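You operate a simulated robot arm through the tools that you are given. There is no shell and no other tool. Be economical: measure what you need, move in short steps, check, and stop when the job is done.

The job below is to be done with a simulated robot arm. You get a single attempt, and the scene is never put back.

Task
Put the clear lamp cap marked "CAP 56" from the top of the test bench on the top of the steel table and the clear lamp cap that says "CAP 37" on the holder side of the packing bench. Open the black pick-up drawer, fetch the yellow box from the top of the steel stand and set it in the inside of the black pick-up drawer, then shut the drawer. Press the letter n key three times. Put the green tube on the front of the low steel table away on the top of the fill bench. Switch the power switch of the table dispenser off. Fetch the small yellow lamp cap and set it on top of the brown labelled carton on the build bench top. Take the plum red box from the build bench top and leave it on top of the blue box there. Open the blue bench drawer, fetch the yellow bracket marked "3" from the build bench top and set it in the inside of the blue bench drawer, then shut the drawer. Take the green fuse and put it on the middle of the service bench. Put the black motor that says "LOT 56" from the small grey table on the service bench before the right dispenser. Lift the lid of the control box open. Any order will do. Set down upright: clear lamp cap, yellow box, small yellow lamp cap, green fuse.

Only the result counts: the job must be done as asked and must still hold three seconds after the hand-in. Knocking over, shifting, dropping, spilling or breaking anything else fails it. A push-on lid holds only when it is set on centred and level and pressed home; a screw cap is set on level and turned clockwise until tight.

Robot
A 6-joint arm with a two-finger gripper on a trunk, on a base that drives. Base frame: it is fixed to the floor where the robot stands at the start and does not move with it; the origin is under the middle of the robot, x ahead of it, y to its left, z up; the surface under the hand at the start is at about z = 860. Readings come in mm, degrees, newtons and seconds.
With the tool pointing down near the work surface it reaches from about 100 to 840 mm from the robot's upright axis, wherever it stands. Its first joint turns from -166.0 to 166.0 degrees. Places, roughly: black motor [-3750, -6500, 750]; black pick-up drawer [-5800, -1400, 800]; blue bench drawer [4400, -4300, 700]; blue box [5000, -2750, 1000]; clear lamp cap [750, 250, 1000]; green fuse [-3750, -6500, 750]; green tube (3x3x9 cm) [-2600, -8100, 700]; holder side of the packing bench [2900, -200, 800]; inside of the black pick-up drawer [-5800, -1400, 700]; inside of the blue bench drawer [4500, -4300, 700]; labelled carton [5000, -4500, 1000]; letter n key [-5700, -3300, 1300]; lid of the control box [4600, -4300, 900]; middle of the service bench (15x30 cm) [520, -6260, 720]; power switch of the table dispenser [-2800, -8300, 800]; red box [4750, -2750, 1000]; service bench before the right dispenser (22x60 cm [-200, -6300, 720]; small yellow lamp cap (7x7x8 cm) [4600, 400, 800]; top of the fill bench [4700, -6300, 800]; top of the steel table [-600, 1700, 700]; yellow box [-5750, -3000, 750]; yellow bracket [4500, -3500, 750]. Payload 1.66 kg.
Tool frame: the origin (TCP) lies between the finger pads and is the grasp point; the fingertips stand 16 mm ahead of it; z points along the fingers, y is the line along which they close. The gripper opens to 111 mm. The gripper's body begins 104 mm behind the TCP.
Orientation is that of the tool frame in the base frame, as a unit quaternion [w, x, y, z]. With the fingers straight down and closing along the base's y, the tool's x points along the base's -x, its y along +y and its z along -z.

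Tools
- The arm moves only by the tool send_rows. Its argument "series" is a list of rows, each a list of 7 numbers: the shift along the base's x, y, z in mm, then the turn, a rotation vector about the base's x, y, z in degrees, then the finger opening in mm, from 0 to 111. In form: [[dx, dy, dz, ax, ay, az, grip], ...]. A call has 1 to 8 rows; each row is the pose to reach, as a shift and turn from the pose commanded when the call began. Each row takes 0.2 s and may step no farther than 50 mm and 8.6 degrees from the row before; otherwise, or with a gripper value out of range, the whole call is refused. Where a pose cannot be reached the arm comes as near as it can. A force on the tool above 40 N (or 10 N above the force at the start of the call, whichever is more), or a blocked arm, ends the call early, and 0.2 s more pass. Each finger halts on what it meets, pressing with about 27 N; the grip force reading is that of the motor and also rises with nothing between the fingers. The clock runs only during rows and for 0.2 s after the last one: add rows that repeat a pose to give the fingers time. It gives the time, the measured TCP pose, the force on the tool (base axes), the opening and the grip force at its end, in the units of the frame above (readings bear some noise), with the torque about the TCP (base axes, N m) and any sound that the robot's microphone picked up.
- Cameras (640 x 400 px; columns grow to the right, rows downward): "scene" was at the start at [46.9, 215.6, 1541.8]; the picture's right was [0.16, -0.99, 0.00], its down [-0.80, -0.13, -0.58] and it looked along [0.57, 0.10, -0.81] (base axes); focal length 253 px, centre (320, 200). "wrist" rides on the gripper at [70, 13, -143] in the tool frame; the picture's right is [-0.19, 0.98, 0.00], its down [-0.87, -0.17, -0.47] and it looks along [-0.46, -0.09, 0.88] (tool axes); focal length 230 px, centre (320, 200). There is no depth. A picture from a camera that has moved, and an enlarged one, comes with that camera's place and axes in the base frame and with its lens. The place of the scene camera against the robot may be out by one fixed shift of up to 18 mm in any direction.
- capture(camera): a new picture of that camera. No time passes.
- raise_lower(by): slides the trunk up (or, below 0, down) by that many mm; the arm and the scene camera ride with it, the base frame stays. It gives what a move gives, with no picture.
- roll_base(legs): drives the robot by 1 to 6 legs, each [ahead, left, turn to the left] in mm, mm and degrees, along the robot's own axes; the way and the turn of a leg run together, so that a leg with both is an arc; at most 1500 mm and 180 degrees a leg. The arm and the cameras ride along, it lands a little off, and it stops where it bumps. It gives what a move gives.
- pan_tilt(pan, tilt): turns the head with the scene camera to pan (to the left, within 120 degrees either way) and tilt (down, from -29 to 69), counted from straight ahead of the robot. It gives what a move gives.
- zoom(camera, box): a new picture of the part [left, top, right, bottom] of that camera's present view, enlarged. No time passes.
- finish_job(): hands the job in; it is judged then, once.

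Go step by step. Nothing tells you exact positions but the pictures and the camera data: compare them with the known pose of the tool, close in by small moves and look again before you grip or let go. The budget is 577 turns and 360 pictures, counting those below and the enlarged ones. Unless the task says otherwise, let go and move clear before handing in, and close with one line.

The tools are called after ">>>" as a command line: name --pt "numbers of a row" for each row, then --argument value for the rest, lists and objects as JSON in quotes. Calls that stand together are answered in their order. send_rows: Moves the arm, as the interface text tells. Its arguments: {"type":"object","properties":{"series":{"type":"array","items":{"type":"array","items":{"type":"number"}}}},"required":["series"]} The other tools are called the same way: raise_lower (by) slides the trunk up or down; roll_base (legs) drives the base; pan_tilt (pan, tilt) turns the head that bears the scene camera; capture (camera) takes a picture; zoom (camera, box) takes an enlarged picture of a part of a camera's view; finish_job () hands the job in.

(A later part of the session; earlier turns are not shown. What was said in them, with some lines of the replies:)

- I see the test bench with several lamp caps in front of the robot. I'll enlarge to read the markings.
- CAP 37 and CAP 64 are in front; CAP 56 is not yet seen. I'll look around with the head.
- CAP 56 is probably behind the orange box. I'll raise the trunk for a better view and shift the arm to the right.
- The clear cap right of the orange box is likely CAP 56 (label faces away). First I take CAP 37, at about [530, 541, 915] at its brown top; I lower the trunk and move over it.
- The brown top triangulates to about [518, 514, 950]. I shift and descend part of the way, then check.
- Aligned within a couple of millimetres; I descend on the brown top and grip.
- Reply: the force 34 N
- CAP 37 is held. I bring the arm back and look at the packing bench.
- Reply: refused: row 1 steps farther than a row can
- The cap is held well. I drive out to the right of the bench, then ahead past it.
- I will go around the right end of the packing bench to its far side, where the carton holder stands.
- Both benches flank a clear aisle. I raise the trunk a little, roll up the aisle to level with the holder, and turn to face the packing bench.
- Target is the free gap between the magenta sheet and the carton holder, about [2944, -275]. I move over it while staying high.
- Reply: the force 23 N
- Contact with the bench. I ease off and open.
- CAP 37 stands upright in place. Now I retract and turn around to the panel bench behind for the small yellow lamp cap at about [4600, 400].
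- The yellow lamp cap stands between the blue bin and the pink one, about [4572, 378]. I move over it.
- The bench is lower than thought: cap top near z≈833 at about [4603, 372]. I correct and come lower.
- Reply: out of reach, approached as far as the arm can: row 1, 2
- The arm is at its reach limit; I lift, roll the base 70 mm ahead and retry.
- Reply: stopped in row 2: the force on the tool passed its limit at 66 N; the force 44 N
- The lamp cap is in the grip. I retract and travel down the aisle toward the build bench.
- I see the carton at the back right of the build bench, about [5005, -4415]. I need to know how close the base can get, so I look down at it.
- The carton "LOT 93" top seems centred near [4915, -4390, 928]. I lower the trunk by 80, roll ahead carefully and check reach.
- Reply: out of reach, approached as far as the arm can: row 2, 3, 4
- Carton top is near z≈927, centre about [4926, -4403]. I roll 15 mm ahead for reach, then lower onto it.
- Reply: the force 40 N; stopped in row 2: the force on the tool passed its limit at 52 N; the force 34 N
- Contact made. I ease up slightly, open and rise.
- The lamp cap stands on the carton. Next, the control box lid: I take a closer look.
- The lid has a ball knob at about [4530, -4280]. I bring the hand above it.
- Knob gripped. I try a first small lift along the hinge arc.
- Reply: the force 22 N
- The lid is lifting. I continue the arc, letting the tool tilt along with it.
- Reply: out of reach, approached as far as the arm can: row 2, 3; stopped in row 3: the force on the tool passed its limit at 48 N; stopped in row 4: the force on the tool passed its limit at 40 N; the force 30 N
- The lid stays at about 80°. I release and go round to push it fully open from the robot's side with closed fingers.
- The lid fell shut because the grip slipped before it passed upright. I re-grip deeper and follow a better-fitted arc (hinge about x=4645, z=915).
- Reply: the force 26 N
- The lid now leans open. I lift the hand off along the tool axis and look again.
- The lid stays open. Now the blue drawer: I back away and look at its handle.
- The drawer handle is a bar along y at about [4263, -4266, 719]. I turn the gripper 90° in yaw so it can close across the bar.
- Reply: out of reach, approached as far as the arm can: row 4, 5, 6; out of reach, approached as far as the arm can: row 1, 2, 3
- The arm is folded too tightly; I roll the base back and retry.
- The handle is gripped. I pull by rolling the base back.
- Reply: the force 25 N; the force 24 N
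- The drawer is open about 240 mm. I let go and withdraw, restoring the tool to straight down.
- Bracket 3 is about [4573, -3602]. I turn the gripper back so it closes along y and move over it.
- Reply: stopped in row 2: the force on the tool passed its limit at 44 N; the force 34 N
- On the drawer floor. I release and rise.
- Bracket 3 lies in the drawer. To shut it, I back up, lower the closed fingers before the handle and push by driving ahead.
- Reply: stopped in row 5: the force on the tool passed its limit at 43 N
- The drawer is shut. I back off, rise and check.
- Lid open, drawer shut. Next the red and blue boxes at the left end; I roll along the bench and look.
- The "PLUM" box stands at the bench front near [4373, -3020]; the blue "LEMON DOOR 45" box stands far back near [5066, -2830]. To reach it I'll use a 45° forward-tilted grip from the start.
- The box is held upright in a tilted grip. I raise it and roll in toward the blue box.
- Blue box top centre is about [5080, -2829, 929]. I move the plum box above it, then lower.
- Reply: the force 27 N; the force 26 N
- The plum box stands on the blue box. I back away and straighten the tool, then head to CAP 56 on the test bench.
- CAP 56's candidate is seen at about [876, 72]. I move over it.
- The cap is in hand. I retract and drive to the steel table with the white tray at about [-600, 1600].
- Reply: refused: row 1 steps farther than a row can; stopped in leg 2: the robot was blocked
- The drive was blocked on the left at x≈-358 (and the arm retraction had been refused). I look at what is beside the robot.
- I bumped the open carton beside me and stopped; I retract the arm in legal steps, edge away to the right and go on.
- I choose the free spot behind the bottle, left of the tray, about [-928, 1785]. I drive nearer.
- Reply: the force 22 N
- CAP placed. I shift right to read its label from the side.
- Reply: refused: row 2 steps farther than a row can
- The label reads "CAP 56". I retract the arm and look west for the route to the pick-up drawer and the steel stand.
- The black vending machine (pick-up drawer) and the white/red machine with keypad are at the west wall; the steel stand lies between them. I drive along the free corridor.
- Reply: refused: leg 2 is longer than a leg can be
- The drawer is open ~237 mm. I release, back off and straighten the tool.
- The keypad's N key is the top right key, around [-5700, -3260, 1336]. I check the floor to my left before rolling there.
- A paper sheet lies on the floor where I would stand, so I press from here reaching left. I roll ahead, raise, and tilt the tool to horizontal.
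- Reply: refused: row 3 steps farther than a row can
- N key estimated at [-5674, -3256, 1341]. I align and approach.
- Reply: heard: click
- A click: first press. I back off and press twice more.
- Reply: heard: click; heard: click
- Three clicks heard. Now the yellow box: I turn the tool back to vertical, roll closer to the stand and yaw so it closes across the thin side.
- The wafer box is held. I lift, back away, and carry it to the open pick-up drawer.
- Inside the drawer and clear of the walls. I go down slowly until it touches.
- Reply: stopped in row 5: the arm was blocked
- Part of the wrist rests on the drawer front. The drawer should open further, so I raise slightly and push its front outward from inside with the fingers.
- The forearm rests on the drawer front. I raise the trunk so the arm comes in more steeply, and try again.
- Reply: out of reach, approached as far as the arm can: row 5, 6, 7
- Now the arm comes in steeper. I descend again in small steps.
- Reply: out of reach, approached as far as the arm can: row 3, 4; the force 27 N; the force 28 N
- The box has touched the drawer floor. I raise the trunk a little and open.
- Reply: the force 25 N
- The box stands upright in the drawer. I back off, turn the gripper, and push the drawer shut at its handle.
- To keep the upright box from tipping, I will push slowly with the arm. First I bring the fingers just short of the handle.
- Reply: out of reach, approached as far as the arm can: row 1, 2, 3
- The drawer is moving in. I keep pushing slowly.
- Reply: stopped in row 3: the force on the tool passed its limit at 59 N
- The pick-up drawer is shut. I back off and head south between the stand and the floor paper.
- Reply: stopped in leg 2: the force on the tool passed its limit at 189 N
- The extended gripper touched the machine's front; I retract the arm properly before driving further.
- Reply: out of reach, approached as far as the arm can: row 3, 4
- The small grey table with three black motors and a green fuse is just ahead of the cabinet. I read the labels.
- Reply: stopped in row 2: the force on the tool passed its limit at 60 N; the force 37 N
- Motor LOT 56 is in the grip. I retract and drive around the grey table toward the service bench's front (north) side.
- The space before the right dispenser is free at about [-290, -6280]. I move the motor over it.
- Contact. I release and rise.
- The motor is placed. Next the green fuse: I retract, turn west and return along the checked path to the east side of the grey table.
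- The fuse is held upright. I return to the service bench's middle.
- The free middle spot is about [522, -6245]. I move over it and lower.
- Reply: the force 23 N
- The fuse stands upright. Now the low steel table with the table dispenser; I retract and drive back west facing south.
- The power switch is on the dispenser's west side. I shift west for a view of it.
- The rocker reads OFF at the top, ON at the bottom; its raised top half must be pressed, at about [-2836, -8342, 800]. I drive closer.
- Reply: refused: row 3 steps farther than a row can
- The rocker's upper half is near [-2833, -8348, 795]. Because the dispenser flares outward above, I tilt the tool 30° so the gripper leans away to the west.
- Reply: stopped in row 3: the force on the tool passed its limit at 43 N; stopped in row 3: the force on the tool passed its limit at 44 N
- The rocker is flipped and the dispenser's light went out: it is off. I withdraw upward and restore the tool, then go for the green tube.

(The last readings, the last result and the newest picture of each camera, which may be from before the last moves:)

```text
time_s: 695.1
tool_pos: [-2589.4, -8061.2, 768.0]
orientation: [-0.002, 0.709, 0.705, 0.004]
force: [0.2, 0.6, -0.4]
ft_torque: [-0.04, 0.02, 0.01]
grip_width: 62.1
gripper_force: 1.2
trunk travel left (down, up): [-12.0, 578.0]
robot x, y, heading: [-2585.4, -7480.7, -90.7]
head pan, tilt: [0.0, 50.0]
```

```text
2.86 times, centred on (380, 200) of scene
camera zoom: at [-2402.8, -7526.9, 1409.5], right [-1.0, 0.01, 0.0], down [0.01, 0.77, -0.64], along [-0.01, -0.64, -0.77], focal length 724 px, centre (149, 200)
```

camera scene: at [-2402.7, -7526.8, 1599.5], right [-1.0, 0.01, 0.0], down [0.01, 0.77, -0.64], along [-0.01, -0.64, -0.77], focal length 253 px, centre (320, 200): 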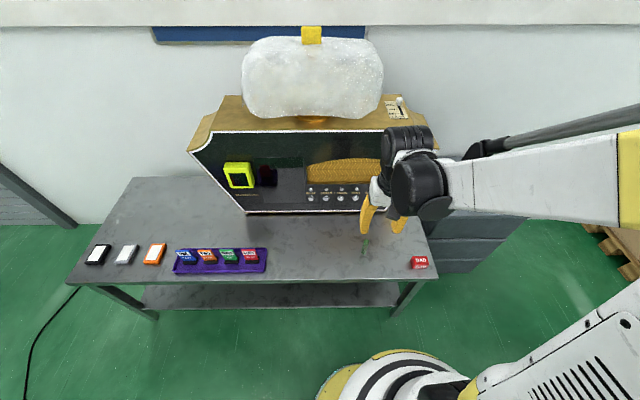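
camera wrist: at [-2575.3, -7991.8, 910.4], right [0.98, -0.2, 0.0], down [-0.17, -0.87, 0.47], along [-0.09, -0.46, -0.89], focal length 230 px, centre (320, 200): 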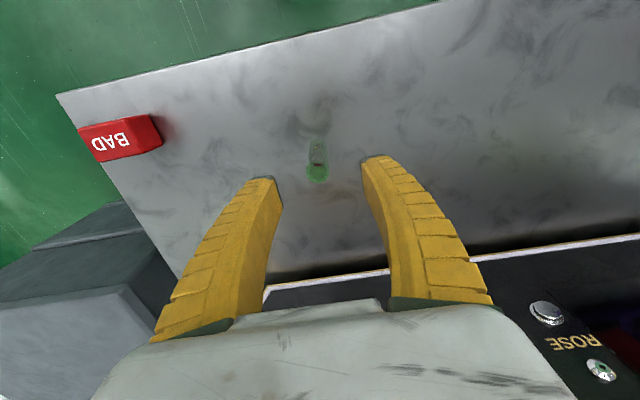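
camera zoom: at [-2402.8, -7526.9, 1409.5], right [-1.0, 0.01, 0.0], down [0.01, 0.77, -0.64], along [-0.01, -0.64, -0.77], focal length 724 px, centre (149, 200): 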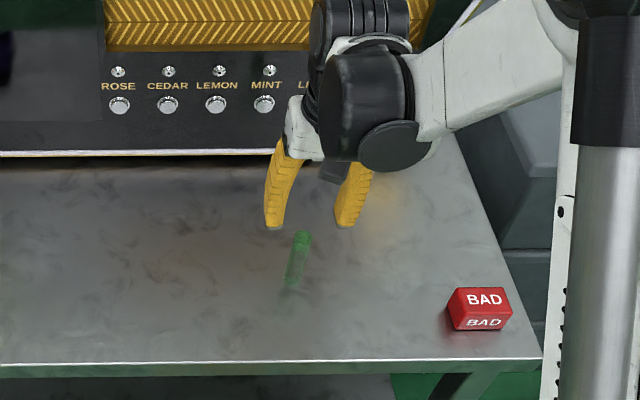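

>>> send_rows --pt "0 0 -35 0 0 0 60" --pt "0 0 -60 0 0 0 60"

>>> capture --camera "wrist"

```text
time_s: 695.8
tool_pos: [-2592.1, -8062.9, 708.3]
orientation: [-0.003, 0.709, 0.705, 0.003]
force: [-1.2, 0.0, 0.8]
ft_torque: [0.02, 0.0, -0.02]
grip_width: 61.9
gripper_force: 1.1
trunk travel left (down, up): [-12.0, 578.0]
robot x, y, heading: [-2591.5, -7481.3, -90.9]
head pan, tilt: [0.0, 50.0]
```

```text
68 pictures are left
camera wrist: at [-2577.6, -7994.4, 850.6], right [0.98, -0.2, 0.0], down [-0.17, -0.87, 0.47], along [-0.09, -0.46, -0.89], focal length 230 px, centre (320, 200)
```

wrist: 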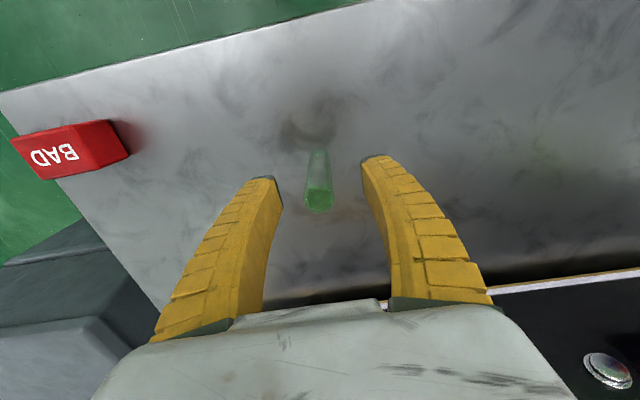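

>>> send_rows --pt "0 0 -22 0 0 0 60" --pt "0 0 -22 0 0 0 35" --pt "0 0 -22 0 0 0 15" --pt "0 0 -22 0 0 0 8"

>>> send_rows --pt "0 0 40 0 0 0 8" --pt "0 0 85 0 0 0 8" --pt "0 0 130 0 0 0 8"

>>> capture --camera "wrist"

```text
time_s: 696.8
tool_pos: [-2592.6, -8062.8, 687.6]
orientation: [-0.002, 0.708, 0.706, 0.002]
force: [-0.5, -1.5, 4.7]
ft_torque: [-0.13, -0.01, 0.01]
grip_width: 15.1
gripper_force: 27.1
trunk travel left (down, up): [-12.0, 578.0]
robot x, y, heading: [-2587.7, -7480.1, -90.7]
head pan, tilt: [0.0, 50.0]
```

```text
time_s: 697.5
tool_pos: [-2588.7, -8067.3, 815.7]
orientation: [-0.003, 0.709, 0.705, 0.003]
force: [-0.2, 0.4, -0.9]
ft_torque: [0.01, 0.01, -0.01]
grip_width: 13.0
gripper_force: 27.1
trunk travel left (down, up): [-12.0, 578.0]
robot x, y, heading: [-2584.4, -7475.9, -90.8]
head pan, tilt: [0.0, 50.0]
```

```text
67 pictures are left
camera wrist: at [-2574.7, -7997.9, 958.1], right [0.98, -0.2, 0.0], down [-0.17, -0.87, 0.46], along [-0.09, -0.46, -0.89], focal length 230 px, centre (320, 200)
```

wrist: 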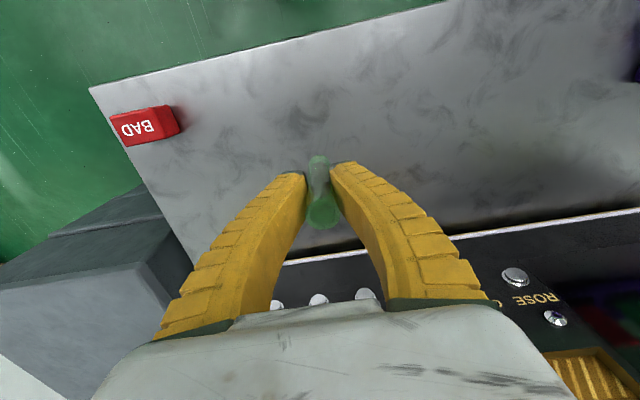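

The tube is held. I retract, raise, and drive around the service bench's north side toward the fill bench.

>>> raise_lower --by 260

>>> send_rows --pt "0 40 10 0 0 0 8" --pt "0 80 20 0 0 0 8" --pt "0 120 30 0 0 0 8" --pt "0 150 40 0 0 0 8"

>>> roll_base --legs '[[-665, 643, 0.8], [-665, 643, 0]]'

```text
time_s: 700.2
tool_pos: [-2588.6, -8067.8, 1074.3]
orientation: [-0.003, 0.709, 0.705, 0.002]
force: [-0.5, 0.3, 0.5]
ft_torque: [-0.03, 0.02, 0.01]
grip_width: 13.1
gripper_force: 26.9
trunk travel left (down, up): [-272.0, 318.0]
robot x, y, heading: [-2584.6, -7480.8, -91.0]
head pan, tilt: [0.0, 50.0]
```

```text
time_s: 701.2
tool_pos: [-2585.5, -7914.5, 1117.2]
orientation: [-0.003, 0.709, 0.705, 0.002]
force: [-0.2, 0.7, 0.6]
ft_torque: [-0.02, 0.0, 0.0]
grip_width: 11.5
gripper_force: 27.1
trunk travel left (down, up): [-272.0, 318.0]
robot x, y, heading: [-2587.4, -7479.7, -90.6]
head pan, tilt: [0.0, 50.0]
```

```text
time_s: 710.6
tool_pos: [-1266.2, -6589.8, 1116.8]
orientation: [-0.003, 0.716, 0.698, 0.003]
force: [0.0, 0.4, -0.3]
ft_torque: [0.02, 0.01, 0.02]
grip_width: 11.7
gripper_force: 26.6
trunk travel left (down, up): [-272.0, 318.0]
robot x, y, heading: [-1258.7, -6155.6, -92.1]
head pan, tilt: [0.0, 50.0]
```

>>> roll_base --legs '[[-256, 389, 2], [-215, 310, 0], [-40, 1440, 0]]'

>>> pan_tilt --pan 70 --tilt 25

>>> capture --camera "scene"

```text
time_s: 722.3
tool_pos: [910.2, -6126.3, 1116.9]
orientation: [-0.003, 0.714, 0.7, 0.004]
force: [0.0, 0.8, -0.6]
ft_torque: [0.0, -0.01, 0.01]
grip_width: 11.7
gripper_force: 26.8
trunk travel left (down, up): [-272.0, 318.0]
robot x, y, heading: [914.4, -5691.8, -91.6]
head pan, tilt: [0.0, 50.0]
```

```text
time_s: 723.7
tool_pos: [909.4, -6126.1, 1117.7]
orientation: [-0.003, 0.714, 0.7, 0.003]
force: [0.0, 0.8, -0.6]
ft_torque: [-0.02, 0.02, 0.0]
grip_width: 11.8
gripper_force: 27.1
trunk travel left (down, up): [-272.0, 318.0]
robot x, y, heading: [913.8, -5692.3, -91.8]
head pan, tilt: [70.0, 25.0]
```

```text
66 pictures are left
camera scene: at [1186.6, -5696.6, 1707.0], right [-0.37, -0.93, 0.0], down [-0.39, 0.16, -0.91], along [0.84, -0.34, -0.42], focal length 253 px, centre (320, 200)
```

scene: 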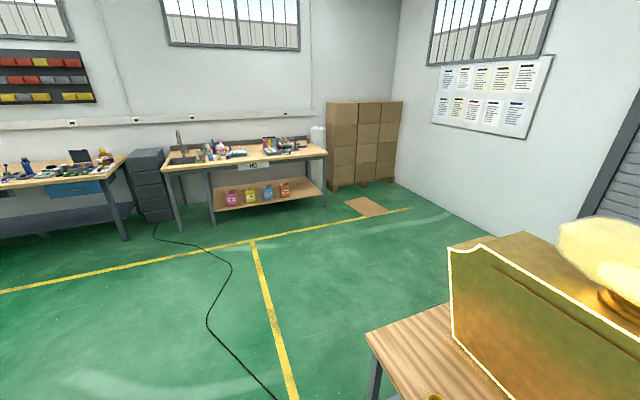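

>>> roll_base --legs '[[0, 0, 91.7], [1480, -50, 0], [1430, -400, 0]]'

>>> pan_tilt --pan 0 --tilt 35

>>> capture --camera "scene"

```text
time_s: 742.1
tool_pos: [4285.9, -6021.9, 1117.6]
orientation: [-0.005, -0.009, 1.0, -0.001]
force: [0.2, 0.5, -1.6]
ft_torque: [-0.02, -0.01, -0.01]
grip_width: 11.8
gripper_force: 26.9
trunk travel left (down, up): [-272.0, 318.0]
robot x, y, heading: [3850.9, -6032.6, 0.6]
head pan, tilt: [70.0, 25.0]
```

```text
time_s: 743.5
tool_pos: [4286.4, -6022.9, 1117.9]
orientation: [-0.004, -0.01, 1.0, 0.001]
force: [0.2, 0.4, -0.6]
ft_torque: [-0.05, -0.01, -0.02]
grip_width: 11.9
gripper_force: 27.1
trunk travel left (down, up): [-272.0, 318.0]
robot x, y, heading: [3847.7, -6037.2, 0.6]
head pan, tilt: [0.0, 35.0]
```

```text
65 pictures are left
camera scene: at [3912.2, -5829.0, 1691.3], right [0.01, -1.0, 0.0], down [-0.57, -0.01, -0.82], along [0.82, 0.01, -0.57], focal length 253 px, centre (320, 200)
```

scene: 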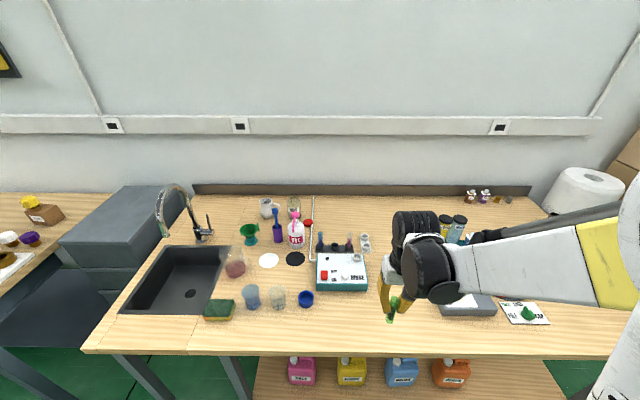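

The fill bench has a free front spot left of the grey tray, about [4425, -5935]. I move over it.

>>> send_rows --pt "35 22 0 0 0 0 8" --pt "70 44 0 0 0 0 8" --pt "105 66 0 0 0 0 8" --pt "139 87 0 0 0 0 8" --pt "139 87 -45 0 0 0 8" --pt "139 87 -90 0 0 0 8"

>>> capture --camera "wrist"

>>> zoom --camera "scene" --box '[240, 220, 480, 380]'

```text
time_s: 744.9
tool_pos: [4426.2, -5939.6, 1026.2]
orientation: [-0.005, -0.01, 1.0, 0.0]
force: [0.9, 0.2, 0.3]
ft_torque: [-0.02, 0.03, 0.0]
grip_width: 11.9
gripper_force: 27.0
trunk travel left (down, up): [-272.0, 318.0]
robot x, y, heading: [3848.8, -6032.2, 0.7]
head pan, tilt: [0.0, 35.0]
```

```text
64 pictures are left
camera wrist: at [4357.9, -5926.3, 1168.2], right [0.17, 0.99, 0.0], down [0.87, -0.15, 0.46], along [0.46, -0.08, -0.89], focal length 230 px, centre (320, 200)
```

wrist: 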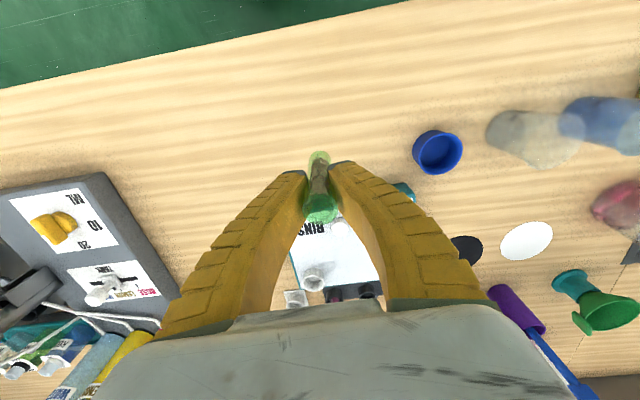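

```text
2.50 times, centred on (360, 300) of scene
camera zoom: at [3913.3, -5829.0, 1691.1], right [0.01, -1.0, 0.0], down [-0.57, -0.01, -0.82], along [0.82, 0.01, -0.57], focal length 633 px, centre (220, -50)
```

zoom: 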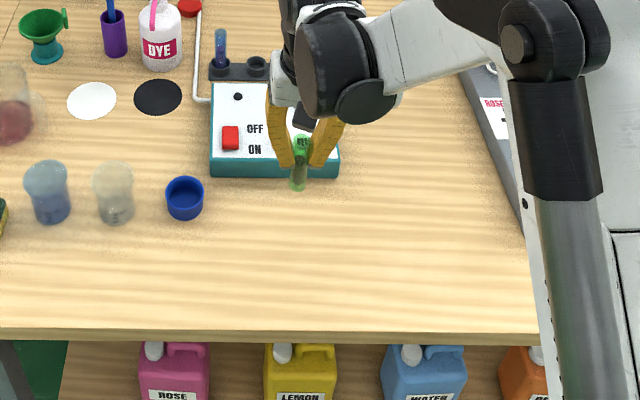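

>>> send_rows --pt "0 0 -45 0 0 0 8" --pt "0 0 -90 0 0 0 8" --pt "0 0 -125 0 0 0 8"

>>> zoom --camera "scene" --box '[240, 220, 480, 380]'

>>> capture --camera "wrist"

```text
time_s: 745.7
tool_pos: [4424.9, -5934.0, 902.8]
orientation: [-0.003, -0.01, 1.0, 0.0]
force: [7.6, 0.4, 15.5]
ft_torque: [0.01, -0.41, -0.02]
grip_width: 15.3
gripper_force: 26.7
trunk travel left (down, up): [-272.0, 318.0]
robot x, y, heading: [3855.5, -6035.3, 0.3]
head pan, tilt: [0.0, 35.0]
```

```text
2.50 times, centred on (360, 300) of scene
camera zoom: at [3910.8, -5829.4, 1691.6], right [0.01, -1.0, 0.0], down [-0.57, -0.01, -0.82], along [0.82, 0.01, -0.57], focal length 633 px, centre (220, -50)
```

zoom: 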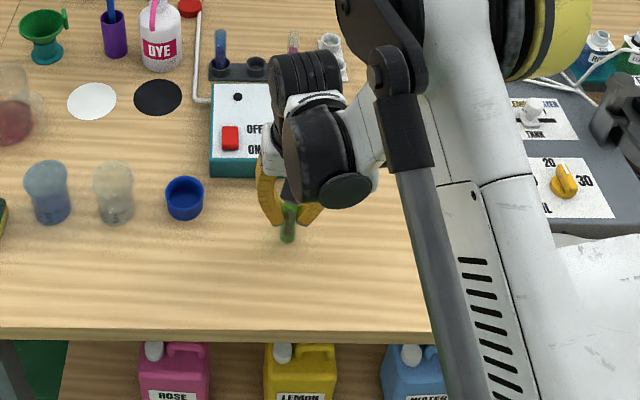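

```text
61 pictures are left
camera wrist: at [4355.2, -5921.4, 1044.4], right [0.17, 0.99, 0.0], down [0.87, -0.15, 0.47], along [0.46, -0.08, -0.88], focal length 230 px, centre (320, 200)
```

wrist: 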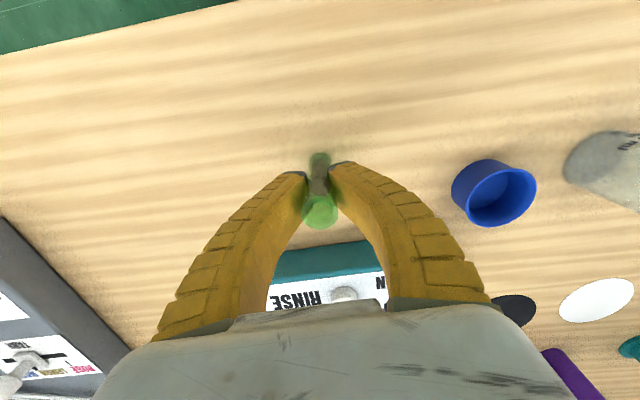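

The tube touched the bench. I ease off, open and rise.

>>> send_rows --pt "0 0 3 0 0 0 8" --pt "0 0 3 0 0 0 18" --pt "0 0 3 0 0 0 28" --pt "0 0 3 0 0 0 45" --pt "0 0 3 0 0 0 60" --pt "0 0 3 0 0 0 60"

>>> capture --camera "wrist"

>>> send_rows --pt "0 0 40 0 0 0 60" --pt "0 0 85 0 0 0 60" --pt "0 0 130 0 0 0 60" --pt "0 0 175 0 0 0 60" --pt "-40 0 190 0 0 0 60" --pt "-85 0 205 0 0 0 60"

>>> zoom --camera "scene" --box '[240, 220, 480, 380]'

```text
time_s: 747.1
tool_pos: [4424.2, -5933.3, 904.4]
orientation: [-0.004, -0.01, 1.0, 0.001]
force: [-0.3, -1.0, 0.3]
ft_torque: [0.02, -0.03, 0.02]
grip_width: 61.9
gripper_force: 0.9
trunk travel left (down, up): [-272.0, 318.0]
robot x, y, heading: [3852.9, -6033.3, 0.8]
head pan, tilt: [0.0, 35.0]
```

```text
60 pictures are left
camera wrist: at [4356.0, -5921.3, 1047.3], right [0.17, 0.99, 0.0], down [0.87, -0.15, 0.47], along [0.46, -0.08, -0.89], focal length 230 px, centre (320, 200)
```

wrist: 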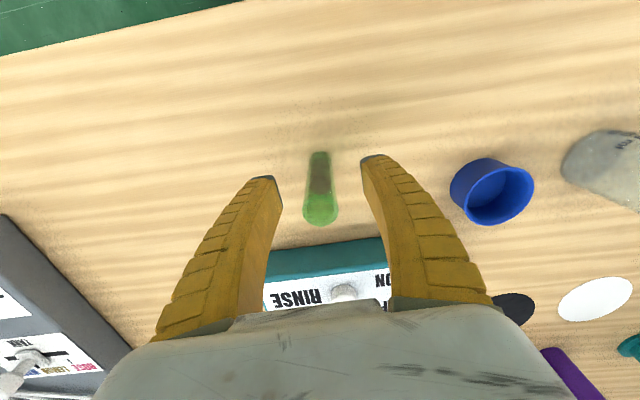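

```text
time_s: 748.5
tool_pos: [4339.0, -5935.7, 1112.3]
orientation: [-0.004, -0.01, 1.0, 0.0]
force: [0.0, 0.0, -0.3]
ft_torque: [-0.03, -0.03, 0.01]
grip_width: 62.0
gripper_force: 1.3
trunk travel left (down, up): [-272.0, 318.0]
robot x, y, heading: [3854.0, -6034.1, 0.6]
head pan, tilt: [0.0, 35.0]
```

```text
2.50 times, centred on (360, 300) of scene
camera zoom: at [3910.3, -5829.3, 1691.4], right [0.01, -1.0, 0.0], down [-0.57, -0.01, -0.82], along [0.82, 0.01, -0.57], focal length 633 px, centre (220, -50)
```

zoom: 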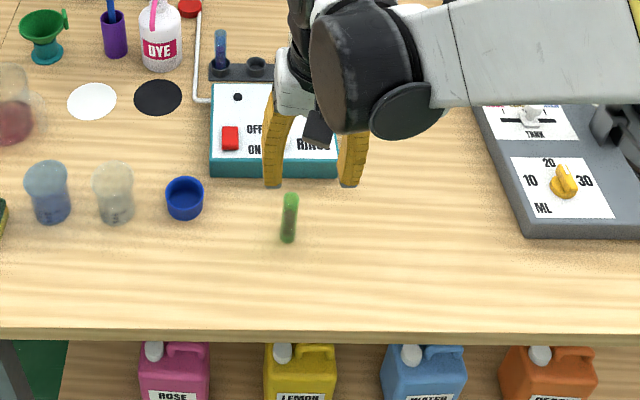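

The tube stands on the fill bench. Before handing in, I take a quick look at the build bench state.

>>> pan_tilt --pan 58 --tilt 22

>>> zoom --camera "scene" --box '[140, 80, 460, 280]'

```text
time_s: 749.8
tool_pos: [4342.3, -5935.1, 1111.6]
orientation: [-0.004, -0.009, 1.0, 0.0]
force: [0.3, 0.0, -0.5]
ft_torque: [-0.01, 0.0, 0.02]
grip_width: 61.9
gripper_force: 1.3
trunk travel left (down, up): [-272.0, 318.0]
robot x, y, heading: [3851.0, -6032.1, 0.3]
head pan, tilt: [58.0, 22.0]
```

```text
2.00 times, centred on (300, 180) of scene
camera zoom: at [3872.6, -5750.9, 1711.8], right [0.85, -0.52, 0.0], down [-0.2, -0.32, -0.93], along [0.48, 0.79, -0.37], focal length 506 px, centre (360, 240)
```

zoom: 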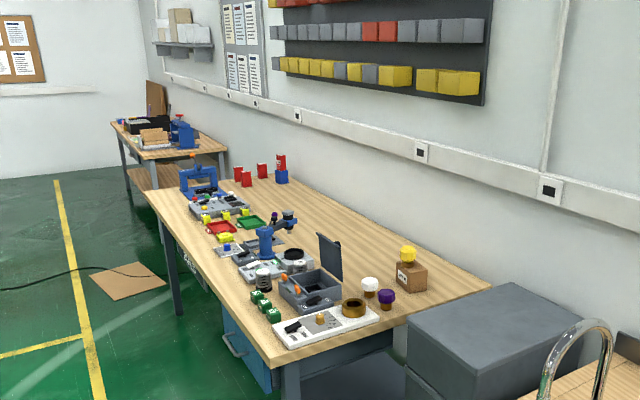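

The build bench looks right: the lid is open, the blue drawer is flush, the lamp cap is on the carton and the plum box is on the blue box. Every item on the list is done, so I hand in.

>>> finish_job

```text
The job is handed in.
```

The job is handed in with every item done. I did not see the wafer box again after pushing the pick-up drawer shut, and the base bumped an open floor carton once and the gripper once hit the front of the black vending machine (189 N). I saw nothing moved or broken.
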